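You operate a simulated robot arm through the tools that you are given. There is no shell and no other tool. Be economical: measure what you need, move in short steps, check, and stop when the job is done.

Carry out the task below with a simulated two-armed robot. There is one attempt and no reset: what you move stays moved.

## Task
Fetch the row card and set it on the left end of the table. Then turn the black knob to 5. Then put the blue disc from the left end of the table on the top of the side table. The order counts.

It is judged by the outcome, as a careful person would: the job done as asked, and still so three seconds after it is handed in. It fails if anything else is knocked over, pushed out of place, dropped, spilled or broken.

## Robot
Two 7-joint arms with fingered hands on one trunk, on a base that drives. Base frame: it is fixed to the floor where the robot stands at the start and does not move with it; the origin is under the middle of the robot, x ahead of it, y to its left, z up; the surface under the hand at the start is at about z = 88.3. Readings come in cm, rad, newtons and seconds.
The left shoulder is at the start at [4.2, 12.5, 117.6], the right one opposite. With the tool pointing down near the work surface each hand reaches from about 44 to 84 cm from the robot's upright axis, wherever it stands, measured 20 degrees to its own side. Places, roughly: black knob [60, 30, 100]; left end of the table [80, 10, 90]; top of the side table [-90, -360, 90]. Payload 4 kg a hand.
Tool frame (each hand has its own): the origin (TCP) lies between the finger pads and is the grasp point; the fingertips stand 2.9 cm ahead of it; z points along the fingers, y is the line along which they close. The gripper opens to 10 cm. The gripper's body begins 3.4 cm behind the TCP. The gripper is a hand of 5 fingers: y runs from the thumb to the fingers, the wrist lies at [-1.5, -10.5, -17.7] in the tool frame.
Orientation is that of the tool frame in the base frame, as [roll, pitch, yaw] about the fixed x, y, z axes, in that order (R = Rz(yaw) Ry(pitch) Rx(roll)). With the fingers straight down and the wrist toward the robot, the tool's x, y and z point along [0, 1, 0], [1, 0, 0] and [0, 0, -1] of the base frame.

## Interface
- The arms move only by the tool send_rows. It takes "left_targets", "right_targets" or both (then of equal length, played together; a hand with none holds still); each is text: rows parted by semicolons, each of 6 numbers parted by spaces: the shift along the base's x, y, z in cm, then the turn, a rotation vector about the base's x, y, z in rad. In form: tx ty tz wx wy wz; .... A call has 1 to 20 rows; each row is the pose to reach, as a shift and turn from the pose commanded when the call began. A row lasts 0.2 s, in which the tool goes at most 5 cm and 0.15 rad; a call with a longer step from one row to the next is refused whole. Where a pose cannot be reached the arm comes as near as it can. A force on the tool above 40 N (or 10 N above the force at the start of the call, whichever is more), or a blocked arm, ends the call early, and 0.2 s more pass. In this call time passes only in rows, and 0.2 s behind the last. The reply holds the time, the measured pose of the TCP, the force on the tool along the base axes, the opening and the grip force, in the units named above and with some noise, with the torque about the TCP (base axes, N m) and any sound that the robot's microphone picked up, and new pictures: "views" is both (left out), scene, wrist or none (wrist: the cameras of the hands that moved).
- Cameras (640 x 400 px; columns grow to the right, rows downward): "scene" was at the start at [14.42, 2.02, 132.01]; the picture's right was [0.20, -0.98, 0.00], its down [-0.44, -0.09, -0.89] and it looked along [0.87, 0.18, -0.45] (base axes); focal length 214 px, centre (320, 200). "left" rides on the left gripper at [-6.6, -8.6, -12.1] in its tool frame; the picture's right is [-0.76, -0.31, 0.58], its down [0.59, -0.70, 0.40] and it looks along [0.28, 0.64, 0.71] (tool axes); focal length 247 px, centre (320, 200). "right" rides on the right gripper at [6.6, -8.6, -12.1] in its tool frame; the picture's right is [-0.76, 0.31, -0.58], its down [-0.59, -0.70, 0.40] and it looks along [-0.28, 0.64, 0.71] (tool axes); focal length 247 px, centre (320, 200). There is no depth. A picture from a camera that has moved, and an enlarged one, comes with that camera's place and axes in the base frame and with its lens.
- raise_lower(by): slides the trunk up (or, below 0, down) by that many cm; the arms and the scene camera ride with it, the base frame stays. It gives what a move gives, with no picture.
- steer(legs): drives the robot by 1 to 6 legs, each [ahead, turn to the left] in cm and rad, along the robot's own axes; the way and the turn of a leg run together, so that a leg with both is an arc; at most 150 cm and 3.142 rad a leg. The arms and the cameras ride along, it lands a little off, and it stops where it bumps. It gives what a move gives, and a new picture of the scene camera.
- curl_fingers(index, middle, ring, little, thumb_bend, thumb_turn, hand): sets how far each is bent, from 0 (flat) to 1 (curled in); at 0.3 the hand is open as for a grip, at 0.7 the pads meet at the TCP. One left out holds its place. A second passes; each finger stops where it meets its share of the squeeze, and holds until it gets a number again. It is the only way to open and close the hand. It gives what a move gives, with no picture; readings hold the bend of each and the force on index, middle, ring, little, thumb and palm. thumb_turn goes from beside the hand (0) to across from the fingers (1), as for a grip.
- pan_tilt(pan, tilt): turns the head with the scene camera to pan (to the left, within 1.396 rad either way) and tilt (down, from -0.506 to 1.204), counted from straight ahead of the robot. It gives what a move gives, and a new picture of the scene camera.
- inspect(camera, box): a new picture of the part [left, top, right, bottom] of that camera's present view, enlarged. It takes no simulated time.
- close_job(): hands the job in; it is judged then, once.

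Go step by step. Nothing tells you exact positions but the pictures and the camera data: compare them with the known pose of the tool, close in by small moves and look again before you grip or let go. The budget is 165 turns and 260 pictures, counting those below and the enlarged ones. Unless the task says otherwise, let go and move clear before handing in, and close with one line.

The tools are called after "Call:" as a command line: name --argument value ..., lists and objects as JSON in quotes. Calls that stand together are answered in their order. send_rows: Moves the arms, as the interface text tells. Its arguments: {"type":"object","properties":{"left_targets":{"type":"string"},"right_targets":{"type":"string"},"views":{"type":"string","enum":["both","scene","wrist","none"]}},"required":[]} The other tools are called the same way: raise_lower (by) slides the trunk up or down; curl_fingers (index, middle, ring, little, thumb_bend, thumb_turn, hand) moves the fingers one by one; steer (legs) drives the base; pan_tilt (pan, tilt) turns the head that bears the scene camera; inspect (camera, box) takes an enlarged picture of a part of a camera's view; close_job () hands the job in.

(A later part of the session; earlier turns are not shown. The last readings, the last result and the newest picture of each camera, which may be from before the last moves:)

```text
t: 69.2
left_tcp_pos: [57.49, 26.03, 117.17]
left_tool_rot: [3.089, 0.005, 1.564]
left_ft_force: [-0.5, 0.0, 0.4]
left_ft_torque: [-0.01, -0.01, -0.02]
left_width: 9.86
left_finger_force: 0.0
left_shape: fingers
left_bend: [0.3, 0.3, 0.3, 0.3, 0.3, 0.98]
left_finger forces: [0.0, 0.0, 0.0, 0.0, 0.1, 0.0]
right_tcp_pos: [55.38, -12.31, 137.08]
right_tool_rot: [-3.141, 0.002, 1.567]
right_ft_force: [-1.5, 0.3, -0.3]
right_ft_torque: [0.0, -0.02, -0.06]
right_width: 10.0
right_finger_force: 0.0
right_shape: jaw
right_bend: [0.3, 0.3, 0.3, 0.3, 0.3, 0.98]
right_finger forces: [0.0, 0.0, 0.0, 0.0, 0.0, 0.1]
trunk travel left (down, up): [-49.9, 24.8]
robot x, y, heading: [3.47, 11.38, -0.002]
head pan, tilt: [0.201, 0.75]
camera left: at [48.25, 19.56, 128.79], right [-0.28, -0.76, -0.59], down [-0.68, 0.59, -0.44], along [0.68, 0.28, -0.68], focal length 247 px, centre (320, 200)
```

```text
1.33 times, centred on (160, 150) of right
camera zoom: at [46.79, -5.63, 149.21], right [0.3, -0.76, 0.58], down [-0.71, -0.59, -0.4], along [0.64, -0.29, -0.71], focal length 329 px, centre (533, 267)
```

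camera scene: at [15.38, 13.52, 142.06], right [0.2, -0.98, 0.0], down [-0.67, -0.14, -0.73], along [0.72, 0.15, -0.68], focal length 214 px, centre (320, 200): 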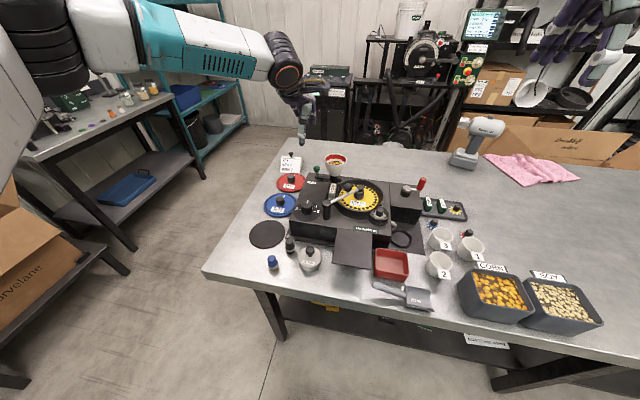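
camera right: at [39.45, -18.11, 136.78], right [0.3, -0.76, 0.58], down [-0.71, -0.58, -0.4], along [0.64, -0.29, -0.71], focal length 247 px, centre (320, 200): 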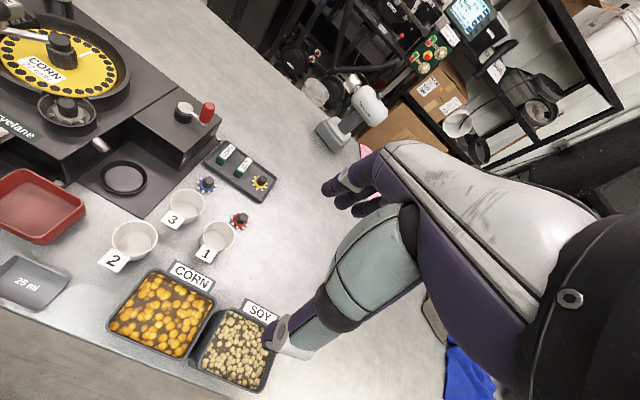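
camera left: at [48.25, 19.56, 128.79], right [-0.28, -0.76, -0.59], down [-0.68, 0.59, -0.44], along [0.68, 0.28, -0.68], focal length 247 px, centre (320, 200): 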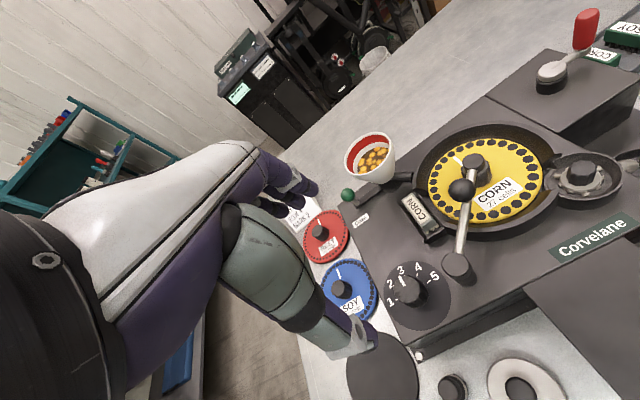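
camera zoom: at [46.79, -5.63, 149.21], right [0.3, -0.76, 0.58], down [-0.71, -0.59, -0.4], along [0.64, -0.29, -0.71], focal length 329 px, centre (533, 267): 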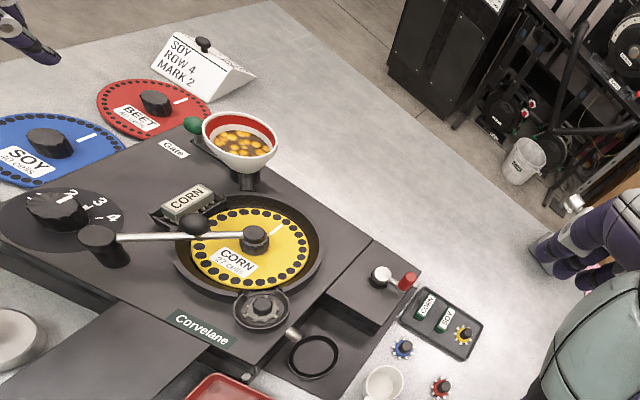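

Let me enlarge the dial from the hand camera.

Call:
inspect --camera "left" --box '[360, 230, 480, 340]'

Call:
inspect --camera "scene" --box '[290, 180, 340, 215]'

```text
3.64 times, centred on (420, 285) of left
camera zoom: at [48.25, 19.56, 128.79], right [-0.28, -0.76, -0.59], down [-0.68, 0.59, -0.44], along [0.68, 0.28, -0.68], focal length 898 px, centre (-44, -109)
```

zoom: 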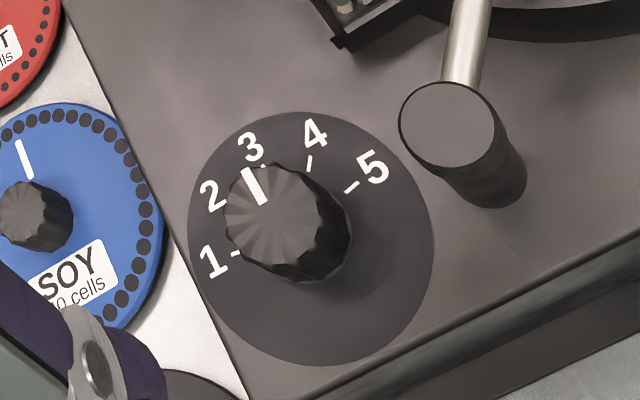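

```text
11.43 times, centred on (315, 198) of scene
camera zoom: at [15.37, 13.49, 142.06], right [0.2, -0.98, 0.0], down [-0.67, -0.14, -0.73], along [0.72, 0.15, -0.68], focal length 2451 px, centre (377, 229)
```

zoom: 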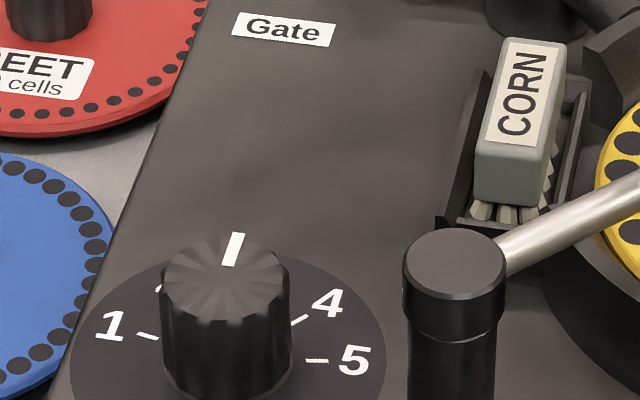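

The dial reads 3 now; 5 lies about 72° clockwise. The knob is at [57.5, 26, top ≈100], crank handle at [56.7, 20]. I'll pre-turn the hand +0.6 rad, half-close the fingers and come above the knob.

Call:
send_rows --left_targets "0 0 -1 0 0.02 0.12; 0 0 -3 0 0.04 0.24; 0 0 -5 -0.005 0.05 0.36; 0 0 -7 -0.01 0.05 0.48; 0 0 -9 -0.015 0.05 0.6" --views "none"

Call:
curl_fingers --hand "left" --index 0.42 --middle 0.42 --ring 0.42 --little 0.42 --thumb_bend 0.42

Call:
inspect --camera "left" --box '[160, 80, 600, 400]'

Call:
inspect --camera "scene" --box '[250, 130, 410, 250]'

```text
t: 70.5
left_tcp_pos: [57.14, 26.89, 108.65]
left_tool_rot: [-3.14, 0.005, 2.167]
left_ft_force: [-0.4, 0.1, -0.2]
left_ft_torque: [0.01, 0.01, 0.0]
left_width: 9.83
left_finger_force: 0.0
left_shape: fingers
left_bend: [0.3, 0.3, 0.3, 0.3, 0.3, 0.98]
left_finger forces: [0.1, 0.1, 0.1, 0.1, 0.0, 0.0]
left hand out of reach, approached as far as the arm can: row 5
right_tcp_pos: [55.22, -12.34, 137.13]
right_tool_rot: [3.139, 0.0, 1.567]
right_ft_force: [-0.9, -0.7, 0.6]
right_ft_torque: [0.0, -0.01, -0.02]
right_width: 9.98
right_finger_force: 0.0
right_shape: jaw
right_bend: [0.3, 0.3, 0.3, 0.3, 0.3, 0.98]
right_finger forces: [0.0, 0.0, 0.1, 0.0, 0.1, 0.0]
trunk travel left (down, up): [-49.9, 24.8]
robot x, y, heading: [3.58, 11.74, -0.003]
head pan, tilt: [0.201, 0.75]
```

```text
t: 71.5
left_tcp_pos: [57.31, 26.85, 108.72]
left_tool_rot: [-3.141, 0.004, 2.164]
left_ft_force: [0.7, 0.3, 0.6]
left_ft_torque: [0.02, 0.01, 0.0]
left_width: 7.0
left_finger_force: 0.1
left_shape: fingers
left_bend: [0.42, 0.42, 0.42, 0.42, 0.42, 0.99]
left_finger forces: [0.0, 0.0, 0.0, 0.0, 0.0, 0.1]
right_tcp_pos: [55.23, -12.45, 137.05]
right_tool_rot: [-3.141, -0.001, 1.565]
right_ft_force: [0.0, -0.7, -0.2]
right_ft_torque: [-0.01, -0.02, 0.0]
right_width: 9.97
right_finger_force: 0.0
right_shape: jaw
right_bend: [0.3, 0.3, 0.3, 0.3, 0.3, 0.98]
right_finger forces: [0.0, 0.0, 0.0, 0.0, 0.0, 0.0]
trunk travel left (down, up): [-49.9, 24.8]
robot x, y, heading: [3.6, 11.64, 0.001]
head pan, tilt: [0.201, 0.75]
```

```text
1.25 times, centred on (380, 240) of left
camera zoom: at [53.68, 16.64, 120.93], right [0.17, -0.8, -0.57], down [-0.91, 0.09, -0.4], along [0.38, 0.59, -0.71], focal length 309 px, centre (245, 150)
```

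zoom: 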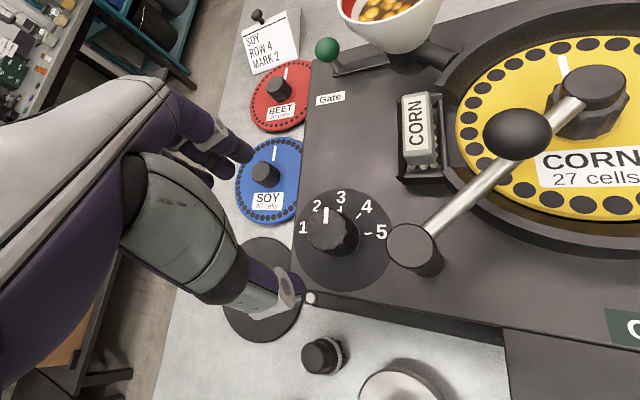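

```text
3.33 times, centred on (330, 190) of scene
camera zoom: at [15.36, 13.46, 142.06], right [0.2, -0.98, 0.0], down [-0.67, -0.14, -0.73], along [0.72, 0.15, -0.68], focal length 715 px, centre (287, 233)
```

zoom: 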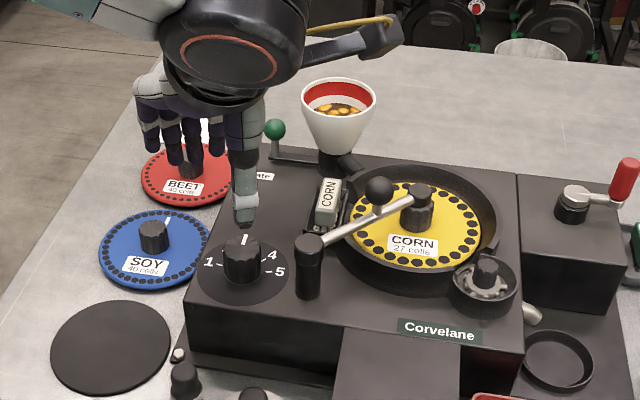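

Call:
send_rows --left_targets "0 0 0 0 0 -0.12; 0.1 -0.1 -1 0 0 -0.15; 0.1 -0.1 -3 0 0 -0.15" --views "wrist"

Call:
inspect --camera "scene" --box '[250, 130, 410, 250]'

```text
t: 72.2
left_tcp_pos: [57.29, 26.97, 105.74]
left_tool_rot: [-3.141, 0.004, 2.015]
left_ft_force: [-0.2, 0.2, 0.4]
left_ft_torque: [-0.02, 0.01, -0.01]
left_width: 7.02
left_finger_force: 0.1
left_shape: fingers
left_bend: [0.42, 0.42, 0.42, 0.42, 0.42, 0.99]
left_finger forces: [0.0, 0.0, 0.1, 0.0, 0.0, 0.0]
right_tcp_pos: [55.26, -12.24, 137.08]
right_tool_rot: [-3.141, 0.002, 1.565]
right_ft_force: [0.0, -0.6, 0.1]
right_ft_torque: [-0.04, 0.02, 0.01]
right_width: 9.98
right_finger_force: 0.1
right_shape: jaw
right_bend: [0.3, 0.3, 0.3, 0.3, 0.3, 0.98]
right_finger forces: [0.0, 0.0, 0.1, 0.1, 0.0, 0.1]
trunk travel left (down, up): [-49.9, 24.8]
robot x, y, heading: [3.81, 11.62, -0.0]
head pan, tilt: [0.201, 0.75]
camera left: at [52.3, 17.44, 117.8], right [0.05, -0.82, -0.57], down [-0.89, 0.23, -0.4], along [0.46, 0.53, -0.71], focal length 247 px, centre (320, 200)
```

left: 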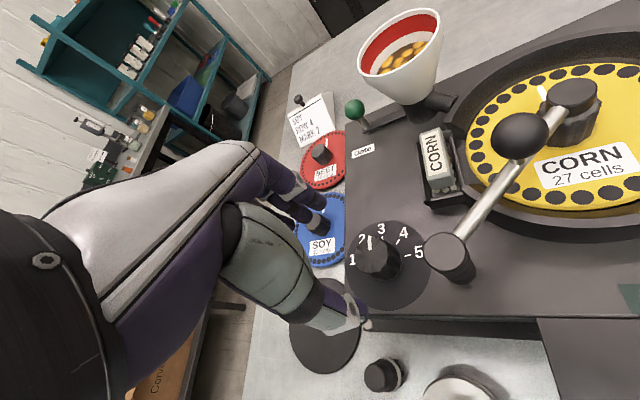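

```text
3.33 times, centred on (330, 190) of scene
camera zoom: at [15.38, 13.51, 142.06], right [0.2, -0.98, 0.0], down [-0.67, -0.14, -0.73], along [0.72, 0.15, -0.68], focal length 715 px, centre (287, 233)
```

zoom: 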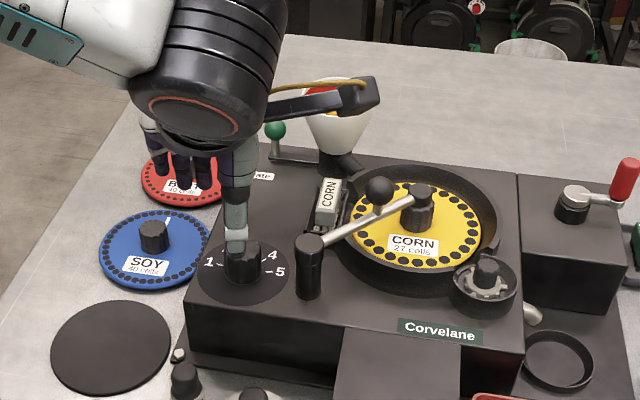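

Call:
inspect --camera "left" --box '[330, 210, 450, 320]'

```text
3.64 times, centred on (390, 265) of left
camera zoom: at [52.3, 17.44, 117.8], right [0.05, -0.82, -0.57], down [-0.89, 0.23, -0.4], along [0.46, 0.53, -0.71], focal length 898 px, centre (66, -36)
```

zoom: 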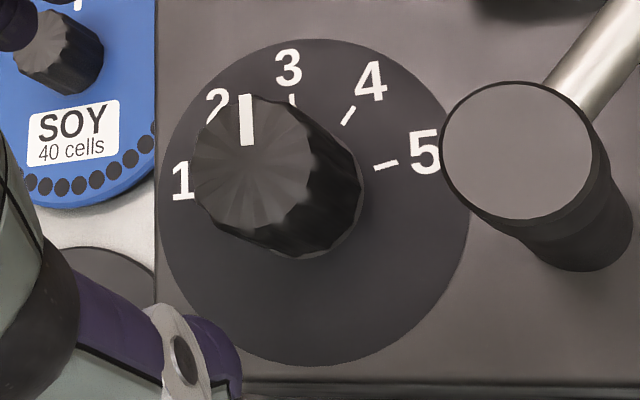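

Knob centre refined to [57.6, 25.5]. Centring and descending over it.

Call:
send_rows --left_targets "0.3 -1.4 0 0 0 0; 0.3 -1.4 -2 0 0 0; 0.3 -1.4 -4 0 0 0; 0.3 -1.4 -5 0 0 0" --views "wrist"

Call:
inspect --camera "scene" --box '[270, 140, 370, 240]'

```text
t: 73.2
left_tcp_pos: [56.29, 28.46, 103.09]
left_tool_rot: [-3.141, 0.003, 2.015]
left_ft_force: [1.1, 0.7, -0.2]
left_ft_torque: [-0.01, 0.01, 0.01]
left_width: 7.02
left_finger_force: 0.1
left_shape: fingers
left_bend: [0.42, 0.42, 0.42, 0.42, 0.42, 0.99]
left_finger forces: [0.0, 0.0, 0.0, 0.1, 0.0, 0.0]
left hand out of reach, approached as far as the arm can: row 1, 2, 3, 4
right_tcp_pos: [55.27, -12.27, 137.09]
right_tool_rot: [3.141, -0.001, 1.565]
right_ft_force: [0.1, 0.0, 0.1]
right_ft_torque: [-0.03, 0.02, 0.0]
right_width: 9.98
right_finger_force: 0.1
right_shape: jaw
right_bend: [0.3, 0.3, 0.3, 0.3, 0.3, 0.98]
right_finger forces: [0.0, 0.1, 0.0, 0.0, 0.0, 0.1]
trunk travel left (down, up): [-49.9, 24.8]
robot x, y, heading: [3.63, 11.53, -0.001]
head pan, tilt: [0.201, 0.75]
camera left: at [51.19, 18.8, 115.19], right [0.05, -0.82, -0.57], down [-0.89, 0.23, -0.4], along [0.46, 0.53, -0.71], focal length 247 px, centre (320, 200)
```

left: 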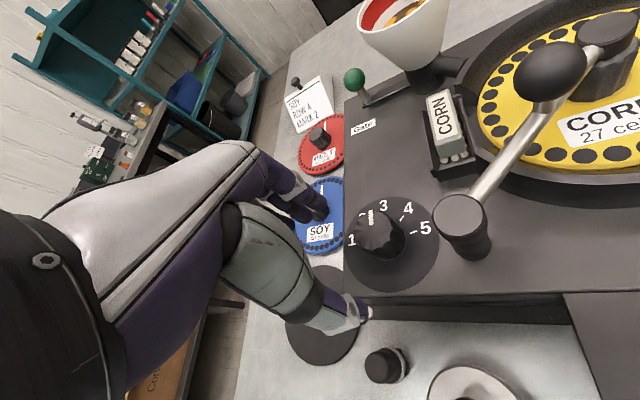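

```text
4.00 times, centred on (320, 190) of scene
camera zoom: at [15.37, 13.49, 142.06], right [0.2, -0.98, 0.0], down [-0.67, -0.14, -0.73], along [0.72, 0.15, -0.68], focal length 858 px, centre (320, 240)
```

zoom: 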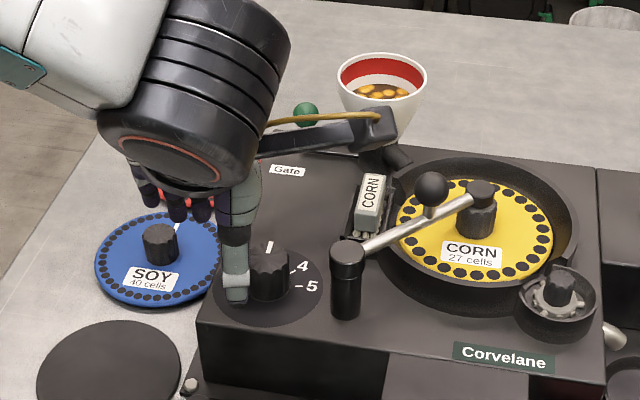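

The arm is at a limit with the trunk so high. Going up, then lowering the trunk.

Call:
send_rows --left_targets "0 0 4 0 0 0; 0.5 -1 8 0 0 0; 1 -2 12 0 0 0; 1 -2 15 0 0 0" --views "none"

Call:
raise_lower --by -11

Call:
send_rows --left_targets "0 0 0.5 0 0 0" --views "scene"

```text
t: 74.2
left_tcp_pos: [57.26, 26.3, 118.14]
left_tool_rot: [-3.14, 0.004, 2.014]
left_ft_force: [-0.6, 0.5, 0.7]
left_ft_torque: [0.02, 0.0, -0.01]
left_width: 7.0
left_finger_force: 0.0
left_shape: fingers
left_bend: [0.42, 0.42, 0.42, 0.42, 0.42, 0.99]
left_finger forces: [0.0, 0.0, 0.1, 0.0, 0.1, 0.1]
right_tcp_pos: [55.28, -12.37, 137.26]
right_tool_rot: [3.139, -0.002, 1.565]
right_ft_force: [0.1, -0.7, 0.4]
right_ft_torque: [0.02, 0.0, 0.0]
right_width: 9.97
right_finger_force: 0.0
right_shape: jaw
right_bend: [0.3, 0.3, 0.3, 0.3, 0.3, 0.98]
right_finger forces: [0.1, 0.0, 0.1, 0.0, 0.1, 0.0]
trunk travel left (down, up): [-49.9, 24.8]
robot x, y, heading: [3.41, 11.63, 0.002]
head pan, tilt: [0.201, 0.75]
```

```text
t: 75.7
left_tcp_pos: [57.11, 26.44, 107.27]
left_tool_rot: [3.14, 0.004, 2.014]
left_ft_force: [0.7, 0.7, -0.2]
left_ft_torque: [0.0, 0.0, -0.01]
left_width: 7.0
left_finger_force: 0.1
left_shape: fingers
left_bend: [0.42, 0.42, 0.42, 0.42, 0.42, 0.99]
left_finger forces: [0.0, 0.0, 0.1, 0.1, 0.0, 0.0]
right_tcp_pos: [55.29, -12.36, 126.24]
right_tool_rot: [3.14, 0.0, 1.564]
right_ft_force: [-0.6, 0.0, 0.3]
right_ft_torque: [0.03, -0.02, 0.0]
right_width: 9.98
right_finger_force: 0.1
right_shape: jaw
right_bend: [0.3, 0.3, 0.3, 0.3, 0.3, 0.98]
right_finger forces: [0.0, 0.0, 0.0, 0.1, 0.1, 0.0]
trunk travel left (down, up): [-38.9, 35.8]
robot x, y, heading: [3.64, 11.69, -0.003]
head pan, tilt: [0.201, 0.75]
```

```text
t: 76.1
left_tcp_pos: [57.03, 26.4, 107.72]
left_tool_rot: [3.14, 0.003, 2.014]
left_ft_force: [-0.6, -1.5, 0.1]
left_ft_torque: [0.03, -0.01, -0.02]
left_width: 7.02
left_finger_force: 0.0
left_shape: fingers
left_bend: [0.42, 0.42, 0.42, 0.42, 0.42, 0.99]
left_finger forces: [0.0, 0.1, 0.0, 0.1, 0.0, 0.1]
right_tcp_pos: [55.11, -12.44, 126.13]
right_tool_rot: [3.141, 0.001, 1.565]
right_ft_force: [1.0, 0.6, 1.1]
right_ft_torque: [0.03, 0.02, 0.0]
right_width: 9.96
right_finger_force: 0.0
right_shape: jaw
right_bend: [0.3, 0.3, 0.3, 0.3, 0.3, 0.98]
right_finger forces: [0.0, 0.0, 0.0, 0.0, 0.0, 0.0]
trunk travel left (down, up): [-38.9, 35.8]
robot x, y, heading: [3.76, 11.82, 0.001]
head pan, tilt: [0.201, 0.75]
camera scene: at [16.86, 13.46, 130.94], right [0.2, -0.98, 0.0], down [-0.67, -0.14, -0.73], along [0.72, 0.15, -0.68], focal length 214 px, centre (320, 200)
```

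scene: 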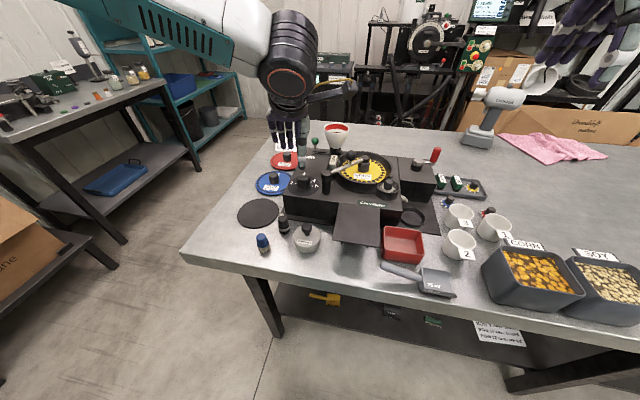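

Call:
send_rows --left_targets "0.5 -0.9 0 0 0 0; 0.5 -0.9 -2 0 0 0; 0.5 -0.9 -3.5 0 0 0" --views "wrist"

Call:
inspect --camera "scene" --box '[250, 110, 350, 210]'

```text
t: 76.9
left_tcp_pos: [57.61, 25.46, 103.92]
left_tool_rot: [-3.141, 0.003, 2.014]
left_ft_force: [-0.8, -1.0, 0.8]
left_ft_torque: [0.02, -0.01, 0.02]
left_width: 6.96
left_finger_force: 0.0
left_shape: fingers
left_bend: [0.42, 0.42, 0.42, 0.42, 0.42, 0.99]
left_finger forces: [0.0, 0.0, 0.1, 0.0, 0.0, 0.0]
right_tcp_pos: [55.27, -12.42, 126.04]
right_tool_rot: [3.142, 0.0, 1.567]
right_ft_force: [0.1, -0.1, 0.9]
right_ft_torque: [0.03, -0.02, -0.02]
right_width: 10.0
right_finger_force: 0.1
right_shape: jaw
right_bend: [0.3, 0.3, 0.3, 0.3, 0.3, 0.98]
right_finger forces: [0.0, 0.1, 0.0, 0.1, 0.0, 0.0]
trunk travel left (down, up): [-38.9, 35.8]
robot x, y, heading: [3.83, 11.71, -0.004]
head pan, tilt: [0.201, 0.75]
camera left: at [52.66, 16.02, 116.12], right [0.05, -0.82, -0.57], down [-0.89, 0.23, -0.4], along [0.46, 0.53, -0.71], focal length 247 px, centre (320, 200)
```

left: 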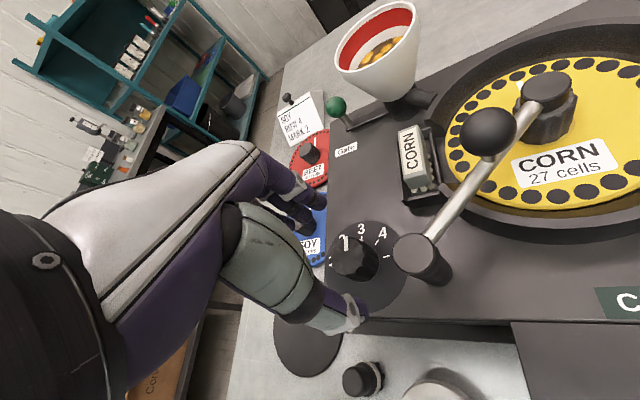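

```text
4.00 times, centred on (300, 160) of scene
camera zoom: at [16.91, 13.46, 130.93], right [0.2, -0.98, 0.0], down [-0.67, -0.14, -0.73], along [0.72, 0.15, -0.68], focal length 858 px, centre (400, 360)
```

zoom: 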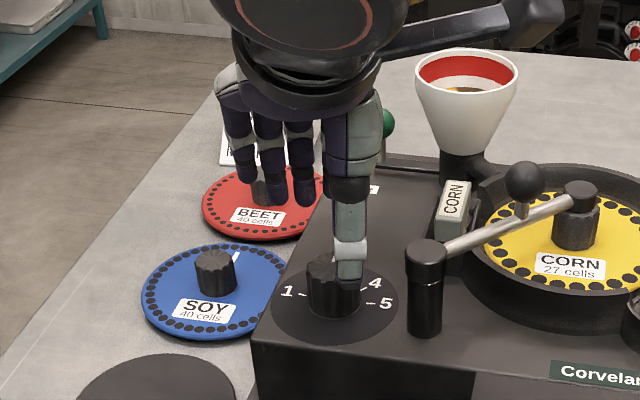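

Call:
send_rows --left_targets "0 0 -1.5 0 0 0; 0 0 -2.8 0 0 0; 0 0 -3.6 0 0 0" --views "wrist"

Call:
inspect --camera "left" --box '[230, 160, 470, 360]'

Call:
inspect --camera "scene" --box '[250, 110, 350, 210]'

```text
t: 77.7
left_tcp_pos: [57.69, 25.68, 100.55]
left_tool_rot: [-3.141, 0.003, 2.012]
left_ft_force: [-0.6, 0.1, 0.3]
left_ft_torque: [-0.02, 0.0, -0.01]
left_width: 7.0
left_finger_force: 0.0
left_shape: fingers
left_bend: [0.42, 0.42, 0.42, 0.42, 0.42, 0.99]
left_finger forces: [0.0, 0.0, 0.0, 0.1, 0.1, 0.1]
right_tcp_pos: [55.36, -12.42, 126.09]
right_tool_rot: [3.141, 0.001, 1.566]
right_ft_force: [-0.6, 0.5, 0.1]
right_ft_torque: [0.0, -0.01, -0.02]
right_width: 9.97
right_finger_force: 0.0
right_shape: jaw
right_bend: [0.3, 0.3, 0.3, 0.3, 0.3, 0.98]
right_finger forces: [0.0, 0.1, 0.0, 0.0, 0.1, 0.0]
trunk travel left (down, up): [-38.9, 35.8]
robot x, y, heading: [3.65, 11.5, 0.003]
head pan, tilt: [0.201, 0.75]
camera left: at [52.69, 16.07, 112.58], right [0.05, -0.82, -0.57], down [-0.89, 0.23, -0.4], along [0.46, 0.53, -0.71], focal length 247 px, centre (320, 200)
```

left: 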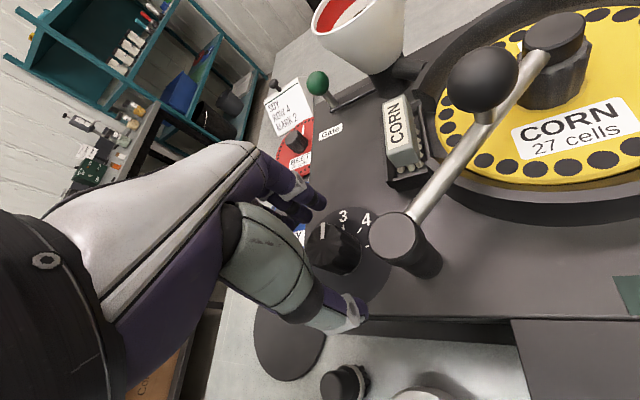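

```text
2.00 times, centred on (350, 260) of left
camera zoom: at [52.69, 16.07, 112.58], right [0.05, -0.82, -0.57], down [-0.89, 0.23, -0.4], along [0.46, 0.53, -0.71], focal length 494 px, centre (260, 80)
```

zoom: 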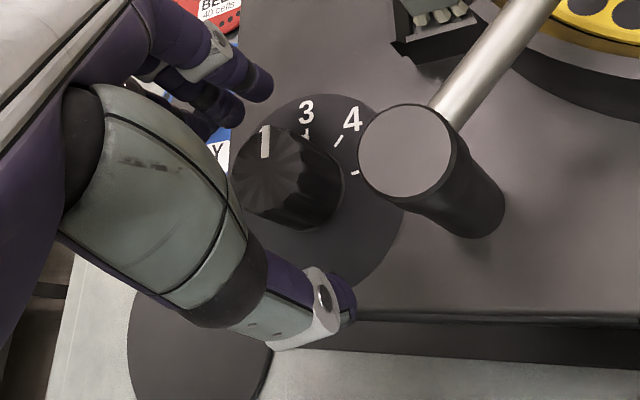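

```text
4.00 times, centred on (300, 160) of scene
camera zoom: at [16.9, 13.47, 130.93], right [0.2, -0.98, 0.0], down [-0.67, -0.14, -0.73], along [0.72, 0.15, -0.68], focal length 858 px, centre (400, 360)
```

zoom: 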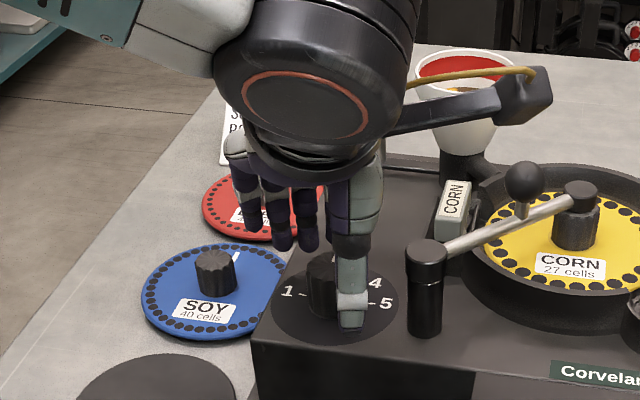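

Lowering 0.9 cm more (knob top seems ≈99.2), then closing gently.

Call:
send_rows --left_targets "0 -0.1 -0.5 0 0 0; 0 -0.1 -0.9 0 0 0" --views "none"

Call:
curl_fingers --hand "left" --index 0.66 --middle 0.66 --ring 0.5 --little 0.5 --thumb_bend 0.66

Call:
inspect --camera "left" --box '[230, 160, 470, 360]'

Call:
inspect --camera "scene" --box '[250, 110, 350, 210]'

```text
t: 78.3
left_tcp_pos: [57.59, 25.41, 99.67]
left_tool_rot: [3.139, 0.003, 2.013]
left_ft_force: [0.0, -0.5, -1.4]
left_ft_torque: [-0.03, 0.01, 0.04]
left_width: 7.0
left_finger_force: 0.1
left_shape: fingers
left_bend: [0.42, 0.42, 0.42, 0.42, 0.42, 0.99]
left_finger forces: [0.0, 0.0, 0.0, 0.0, 0.1, 0.0]
right_tcp_pos: [55.24, -12.44, 126.04]
right_tool_rot: [3.14, 0.001, 1.564]
right_ft_force: [-0.4, 0.7, 0.0]
right_ft_torque: [0.05, -0.03, 0.0]
right_width: 9.98
right_finger_force: 0.1
right_shape: jaw
right_bend: [0.3, 0.3, 0.3, 0.3, 0.3, 0.98]
right_finger forces: [0.0, 0.0, 0.0, 0.0, 0.0, 0.1]
trunk travel left (down, up): [-38.9, 35.8]
robot x, y, heading: [3.58, 11.65, -0.002]
head pan, tilt: [0.201, 0.75]
```

```text
t: 79.3
left_tcp_pos: [57.85, 25.5, 99.75]
left_tool_rot: [3.14, 0.006, 2.015]
left_ft_force: [12.4, 5.1, 2.8]
left_ft_torque: [0.14, -0.34, -0.1]
left_width: 2.57
left_finger_force: 9.7
left_shape: fingers
left_bend: [0.58, 0.59, 0.5, 0.5, 0.64, 1.0]
left_finger forces: [8.6, 7.6, 0.1, 0.0, 2.5, 0.0]
right_tcp_pos: [55.36, -12.27, 125.95]
right_tool_rot: [3.141, -0.001, 1.565]
right_ft_force: [-0.2, 0.3, 0.4]
right_ft_torque: [0.01, 0.03, -0.01]
right_width: 9.97
right_finger_force: 0.1
right_shape: jaw
right_bend: [0.3, 0.3, 0.3, 0.3, 0.3, 0.98]
right_finger forces: [0.0, 0.0, 0.1, 0.0, 0.0, 0.0]
trunk travel left (down, up): [-38.9, 35.8]
robot x, y, heading: [3.56, 11.64, -0.002]
head pan, tilt: [0.201, 0.75]
```

```text
2.00 times, centred on (350, 260) of left
camera zoom: at [52.82, 15.94, 111.74], right [0.05, -0.82, -0.57], down [-0.89, 0.23, -0.4], along [0.46, 0.53, -0.71], focal length 494 px, centre (260, 80)
```

zoom: 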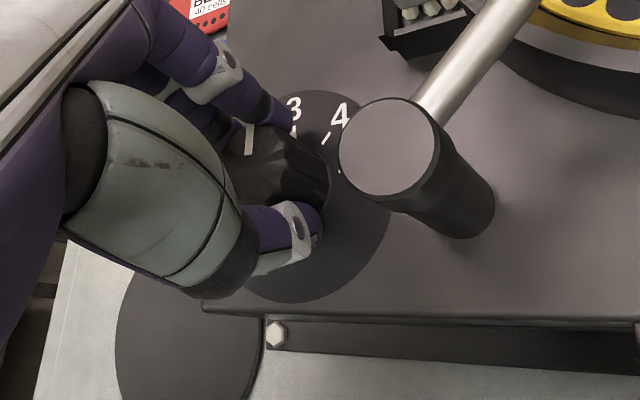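

```text
4.00 times, centred on (300, 160) of scene
camera zoom: at [17.03, 13.52, 130.92], right [0.2, -0.98, 0.0], down [-0.67, -0.14, -0.73], along [0.72, 0.15, -0.68], focal length 858 px, centre (400, 360)
```

zoom: 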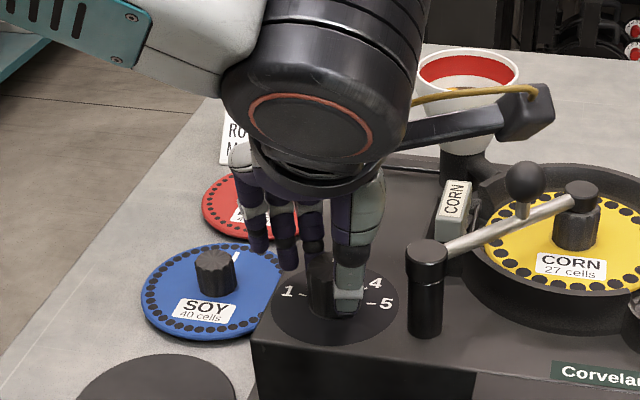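

Call:
curl_fingers --hand "left" --index 0.7 --middle 0.7 --thumb_bend 0.75

```text
t: 80.3
left_tcp_pos: [57.64, 25.4, 99.76]
left_tool_rot: [-3.14, 0.004, 2.013]
left_ft_force: [6.4, 3.0, 3.0]
left_ft_torque: [0.1, -0.25, -0.06]
left_width: 2.44
left_finger_force: 12.4
left_shape: fingers
left_bend: [0.57, 0.58, 0.5, 0.5, 0.67, 1.0]
left_finger forces: [8.8, 7.9, 0.1, 0.0, 9.1, 0.0]
right_tcp_pos: [55.28, -12.34, 126.11]
right_tool_rot: [3.14, 0.0, 1.565]
right_ft_force: [0.0, -0.1, -0.4]
right_ft_torque: [0.03, -0.02, 0.0]
right_width: 9.96
right_finger_force: 0.2
right_shape: jaw
right_bend: [0.3, 0.3, 0.3, 0.3, 0.3, 0.98]
right_finger forces: [0.1, 0.1, 0.0, 0.1, 0.0, 0.1]
trunk travel left (down, up): [-38.9, 35.8]
robot x, y, heading: [3.36, 11.63, -0.003]
head pan, tilt: [0.201, 0.75]
```

Firm grip. Turn clockwise 0.6 rad and look.

Call:
send_rows --left_targets "0 0 0 0 0 -0.1; 0 0 0 0 0 -0.2; 0 0 0 0 0 -0.3; 0 0 0 0 0 -0.4; 0 0 0 0 0 -0.5; 0 0 0 0 0 -0.6" --views "wrist"

Call:
inspect --camera "scene" --box '[250, 110, 350, 210]'

```text
t: 81.7
left_tcp_pos: [57.6, 25.62, 99.63]
left_tool_rot: [-3.14, 0.003, 1.412]
left_ft_force: [2.5, 5.0, 2.1]
left_ft_torque: [0.11, -0.13, 0.06]
left_width: 2.38
left_finger_force: 11.2
left_shape: fingers
left_bend: [0.59, 0.59, 0.5, 0.5, 0.67, 1.0]
left_finger forces: [5.4, 7.3, 0.0, 0.1, 10.7, 0.1]
right_tcp_pos: [55.3, -12.3, 126.04]
right_tool_rot: [-3.141, 0.0, 1.567]
right_ft_force: [0.7, 1.1, -0.1]
right_ft_torque: [0.01, 0.03, 0.02]
right_width: 9.96
right_finger_force: 0.1
right_shape: jaw
right_bend: [0.3, 0.3, 0.3, 0.3, 0.3, 0.98]
right_finger forces: [0.0, 0.0, 0.1, 0.1, 0.1, 0.0]
trunk travel left (down, up): [-38.9, 35.8]
robot x, y, heading: [3.65, 12.08, 0.002]
head pan, tilt: [0.201, 0.75]
camera left: at [48.05, 20.47, 111.72], right [-0.42, -0.7, -0.57], down [-0.6, 0.69, -0.4], along [0.68, 0.18, -0.71], focal length 247 px, centre (320, 200)
```

left: 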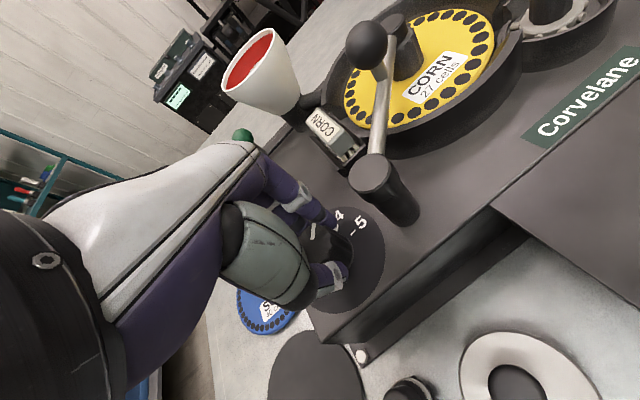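

```text
4.00 times, centred on (300, 160) of scene
camera zoom: at [16.9, 13.54, 130.93], right [0.2, -0.98, 0.0], down [-0.67, -0.14, -0.73], along [0.72, 0.15, -0.68], focal length 858 px, centre (400, 360)
```

zoom: 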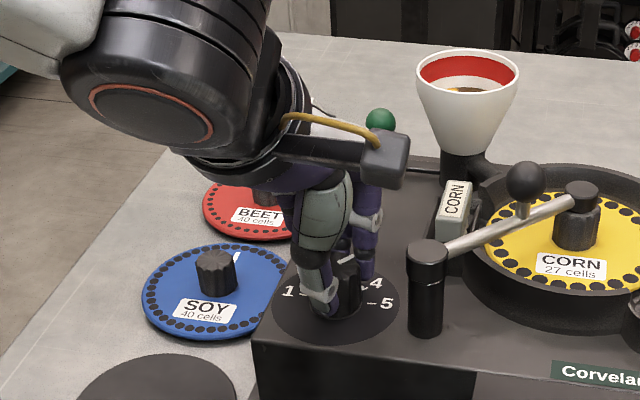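

Call:
inspect --camera "left" --box '[290, 190, 390, 300]'

```text
3.64 times, centred on (340, 245) of left
camera zoom: at [48.05, 20.47, 111.72], right [-0.42, -0.7, -0.57], down [-0.6, 0.69, -0.4], along [0.68, 0.18, -0.71], focal length 898 px, centre (247, 36)
```

zoom: 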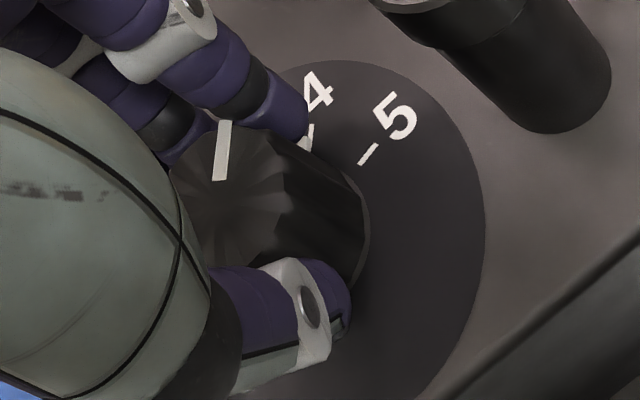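

The knob follows (now near 4). Another 0.5 rad.

Call:
send_rows --left_targets "0 0 0 0 0 -0.1; 0 0 0 0 0 -0.2; 0 0 0 0 0 -0.3; 0 0 0 0 0 -0.4; 0 0 0 0 0 -0.5" --views "wrist"

Call:
inspect --camera "left" --box '[290, 190, 390, 300]'

Call:
inspect --camera "scene" --box '[250, 110, 350, 210]'

```text
t: 82.9
left_tcp_pos: [57.61, 25.56, 99.6]
left_tool_rot: [3.14, 0.006, 0.914]
left_ft_force: [-0.1, 9.6, 2.3]
left_ft_torque: [0.26, 0.03, 0.02]
left_width: 2.21
left_finger_force: 11.4
left_shape: fingers
left_bend: [0.62, 0.61, 0.5, 0.5, 0.66, 1.0]
left_finger forces: [3.2, 6.3, 0.1, 0.0, 12.5, 0.0]
right_tcp_pos: [55.34, -12.26, 126.22]
right_tool_rot: [3.139, 0.002, 1.568]
right_ft_force: [0.1, -0.4, 0.7]
right_ft_torque: [-0.01, -0.01, -0.02]
right_width: 9.97
right_finger_force: 0.1
right_shape: jaw
right_bend: [0.3, 0.3, 0.3, 0.3, 0.3, 0.98]
right_finger forces: [0.0, 0.0, 0.0, 0.0, 0.0, 0.0]
trunk travel left (down, up): [-38.9, 35.8]
robot x, y, heading: [3.71, 11.55, -0.004]
head pan, tilt: [0.201, 0.75]
camera left: at [46.75, 25.73, 111.72], right [-0.71, -0.42, -0.57], down [-0.2, 0.89, -0.4], along [0.68, -0.17, -0.71], focal length 247 px, centre (320, 200)
```

left: 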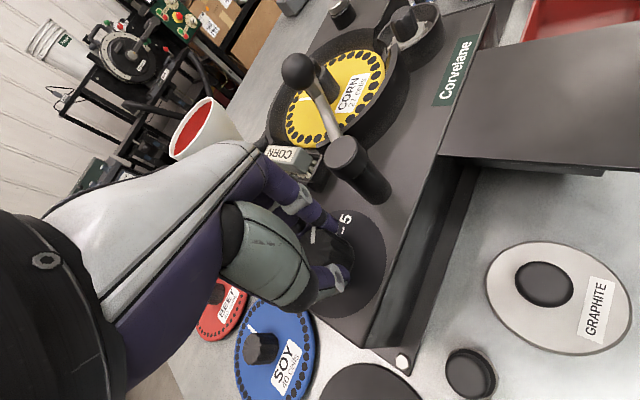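

```text
3.64 times, centred on (340, 245) of left
camera zoom: at [46.75, 25.73, 111.72], right [-0.71, -0.42, -0.57], down [-0.2, 0.89, -0.4], along [0.68, -0.17, -0.71], focal length 898 px, centre (247, 36)
```

zoom: 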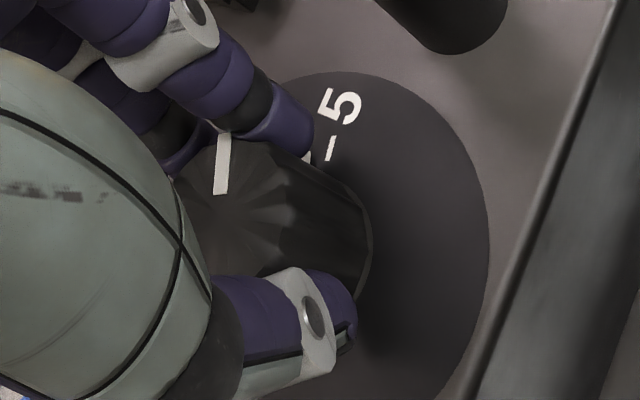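

```text
4.00 times, centred on (300, 160) of scene
camera zoom: at [16.87, 13.62, 130.93], right [0.2, -0.98, 0.0], down [-0.67, -0.14, -0.73], along [0.72, 0.15, -0.68], focal length 858 px, centre (400, 360)
```

zoom: 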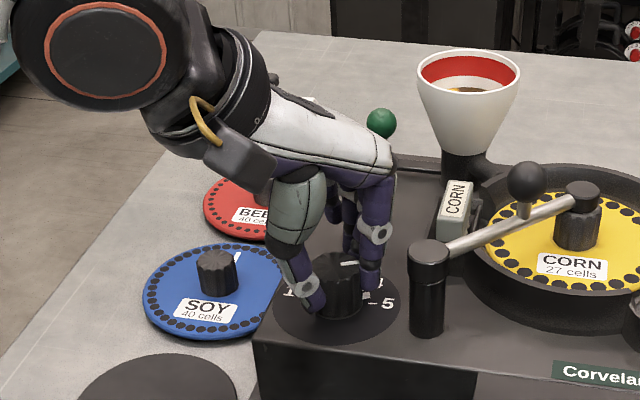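

The pointer is about 8–9° short of 5. A final 0.15 rad.

Call:
send_rows --left_targets "0 0 0 0 0 -0.08; 0 0 0 0 0 -0.16" --views "none"

Call:
inspect --camera "left" --box '[290, 190, 390, 300]'

Call:
curl_fingers --hand "left" --index 0.45 --middle 0.45 --ring 0.42 --little 0.42 --thumb_bend 0.45

Call:
inspect --camera "left" --box '[290, 190, 390, 300]'

```text
t: 83.5
left_tcp_pos: [57.53, 25.59, 99.63]
left_tool_rot: [3.139, 0.006, 0.752]
left_ft_force: [-1.2, 10.1, 2.1]
left_ft_torque: [0.32, 0.07, 0.1]
left_width: 2.19
left_finger_force: 10.5
left_shape: fingers
left_bend: [0.63, 0.61, 0.5, 0.5, 0.65, 1.0]
left_finger forces: [2.2, 5.9, 0.1, 0.0, 13.2, 0.1]
right_tcp_pos: [55.3, -12.21, 126.09]
right_tool_rot: [3.141, 0.002, 1.567]
right_ft_force: [0.0, -0.3, -0.1]
right_ft_torque: [0.01, -0.01, -0.01]
right_width: 10.0
right_finger_force: 0.0
right_shape: jaw
right_bend: [0.3, 0.3, 0.3, 0.3, 0.3, 0.98]
right_finger forces: [0.0, 0.0, 0.0, 0.0, 0.0, 0.0]
trunk travel left (down, up): [-38.9, 35.8]
robot x, y, heading: [3.77, 11.6, -0.006]
head pan, tilt: [0.201, 0.75]
```

```text
3.64 times, centred on (340, 245) of left
camera zoom: at [46.89, 27.41, 111.72], right [-0.76, -0.3, -0.57], down [-0.05, 0.91, -0.4], along [0.64, -0.28, -0.71], focal length 898 px, centre (247, 36)
```

zoom: 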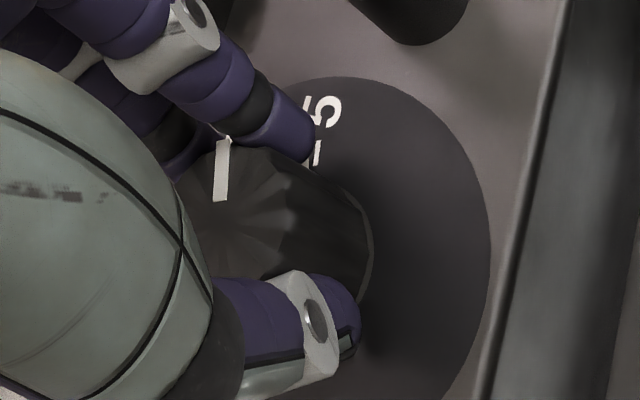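

```text
t: 84.5
left_tcp_pos: [57.57, 25.42, 99.6]
left_tool_rot: [3.141, 0.004, 0.755]
left_ft_force: [-0.3, -0.3, -0.3]
left_ft_torque: [-0.01, 0.0, -0.03]
left_width: 6.21
left_finger_force: 0.0
left_shape: fingers
left_bend: [0.45, 0.45, 0.42, 0.42, 0.45, 0.99]
left_finger forces: [0.0, 0.0, 0.0, 0.1, 0.0, 0.0]
right_tcp_pos: [55.25, -12.38, 126.07]
right_tool_rot: [-3.14, 0.0, 1.565]
right_ft_force: [-0.7, -0.2, -0.2]
right_ft_torque: [-0.02, 0.03, 0.01]
right_width: 9.99
right_finger_force: 0.0
right_shape: jaw
right_bend: [0.3, 0.3, 0.3, 0.3, 0.3, 0.98]
right_finger forces: [0.0, 0.0, 0.0, 0.1, 0.1, 0.0]
trunk travel left (down, up): [-38.9, 35.8]
robot x, y, heading: [2.86, 11.47, -0.001]
head pan, tilt: [0.201, 0.75]
```

```text
3.64 times, centred on (340, 245) of left
camera zoom: at [46.91, 27.24, 111.75], right [-0.76, -0.3, -0.57], down [-0.05, 0.91, -0.4], along [0.64, -0.28, -0.71], focal length 898 px, centre (247, 36)
```

zoom: 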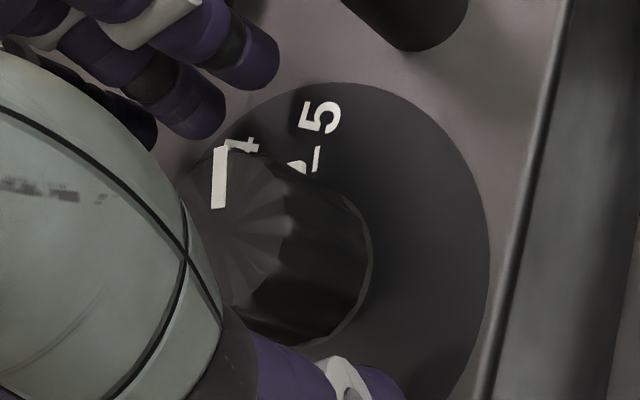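

Released. Rising straight up to check the pointer.

Call:
send_rows --left_targets "0 0 3 0 0 0; 0 0 6 0 0 0; 0 0 10 0 0 0; 0 0 14 0 0 0" --views "none"

Call:
inspect --camera "left" --box '[290, 180, 450, 340]'

Call:
inspect --camera "scene" --box '[270, 150, 350, 210]'

```text
t: 85.5
left_tcp_pos: [57.33, 25.35, 113.76]
left_tool_rot: [3.141, 0.004, 0.755]
left_ft_force: [-0.1, 1.0, -0.4]
left_ft_torque: [0.01, 0.03, -0.02]
left_width: 6.21
left_finger_force: 0.1
left_shape: fingers
left_bend: [0.45, 0.45, 0.42, 0.42, 0.45, 0.99]
left_finger forces: [0.0, 0.0, 0.0, 0.0, 0.1, 0.0]
right_tcp_pos: [55.18, -12.31, 126.09]
right_tool_rot: [3.14, 0.0, 1.567]
right_ft_force: [-1.7, 0.7, 0.2]
right_ft_torque: [0.02, 0.0, 0.03]
right_width: 9.98
right_finger_force: 0.1
right_shape: jaw
right_bend: [0.3, 0.3, 0.3, 0.3, 0.3, 0.98]
right_finger forces: [0.0, 0.1, 0.0, 0.1, 0.0, 0.0]
trunk travel left (down, up): [-38.9, 35.8]
robot x, y, heading: [3.35, 11.51, -0.001]
head pan, tilt: [0.201, 0.75]
```

```text
2.50 times, centred on (370, 260) of left
camera zoom: at [46.64, 27.23, 125.94], right [-0.76, -0.3, -0.57], down [-0.05, 0.91, -0.4], along [0.64, -0.28, -0.71], focal length 617 px, centre (195, 50)
```

zoom: 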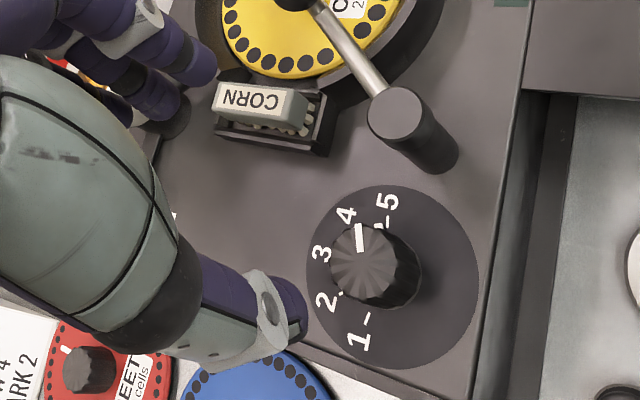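

```text
6.67 times, centred on (310, 180) of scene
camera zoom: at [16.85, 13.45, 130.94], right [0.2, -0.98, 0.0], down [-0.67, -0.14, -0.73], along [0.72, 0.15, -0.68], focal length 1430 px, centre (387, 333)
```

zoom: 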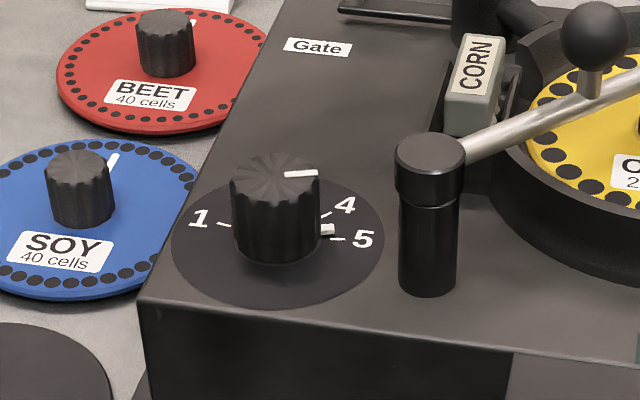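

Call:
inspect --camera "left" --box '[360, 220, 430, 280]'

Call:
inspect --camera "scene" --box '[290, 165, 330, 200]'

```text
6.67 times, centred on (395, 250) of left
camera zoom: at [46.64, 27.23, 125.94], right [-0.76, -0.3, -0.57], down [-0.05, 0.91, -0.4], along [0.64, -0.28, -0.71], focal length 1646 px, centre (-180, -133)
```

zoom: 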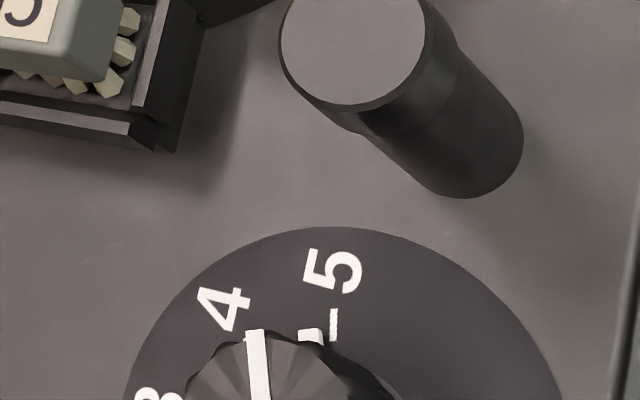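

```text
11.43 times, centred on (310, 182) of scene
camera zoom: at [16.85, 13.45, 130.94], right [0.2, -0.98, 0.0], down [-0.67, -0.14, -0.73], along [0.72, 0.15, -0.68], focal length 2451 px, centre (434, 400)
```

zoom: 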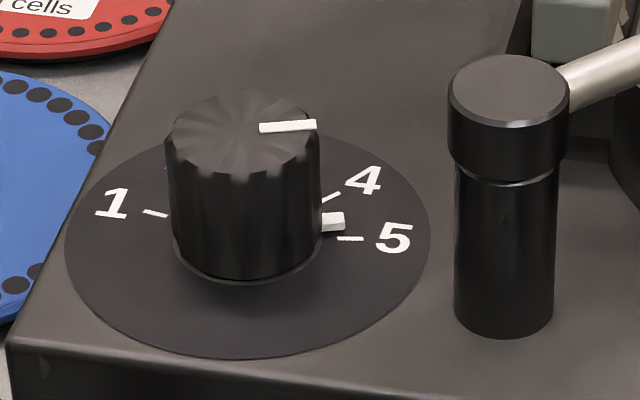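

There is also a white nub at the knob's foot, close to the 5 tick. To judge the angle free of parallax, I'll bring the right hand's camera over to look along the 5 direction.

Call:
send_rows --right_targets "4.5 1 1 0 0 0; 9 2 2 0 0 0; 13.5 3 3 0 0 0; 18 4 4 0 0 0; 18.5 5 4 0 0 0" --views "wrist"

```text
t: 86.7
left_tcp_pos: [57.42, 25.41, 113.83]
left_tool_rot: [3.141, 0.003, 0.753]
left_ft_force: [0.6, 0.0, -0.2]
left_ft_torque: [0.01, 0.02, 0.02]
left_width: 6.16
left_finger_force: 0.2
left_shape: fingers
left_bend: [0.45, 0.45, 0.42, 0.42, 0.45, 0.99]
left_finger forces: [0.0, 0.0, 0.0, 0.0, 0.0, 0.0]
right_tcp_pos: [73.59, -7.39, 129.88]
right_tool_rot: [3.139, 0.001, 1.567]
right_ft_force: [0.7, -1.1, 0.3]
right_ft_torque: [-0.02, 0.03, -0.01]
right_width: 9.97
right_finger_force: 0.0
right_shape: jaw
right_bend: [0.3, 0.3, 0.3, 0.3, 0.3, 0.98]
right_finger forces: [0.0, 0.0, 0.0, 0.1, 0.0, 0.1]
trunk travel left (down, up): [-38.9, 35.8]
robot x, y, heading: [3.67, 11.62, -0.002]
head pan, tilt: [0.201, 0.75]
camera right: at [65.14, -0.69, 142.05], right [0.3, -0.76, 0.58], down [-0.71, -0.59, -0.4], along [0.64, -0.29, -0.71], focal length 247 px, centre (320, 200)
```

right: 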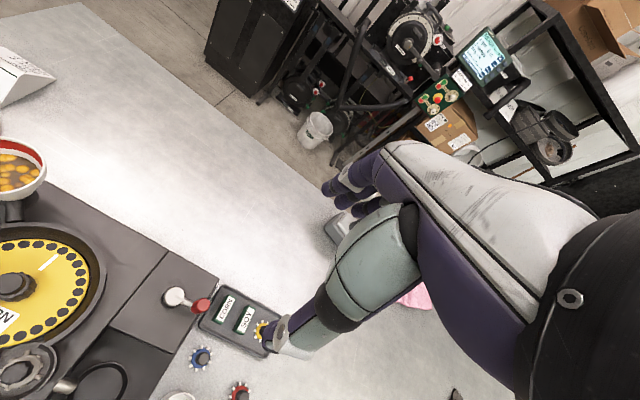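

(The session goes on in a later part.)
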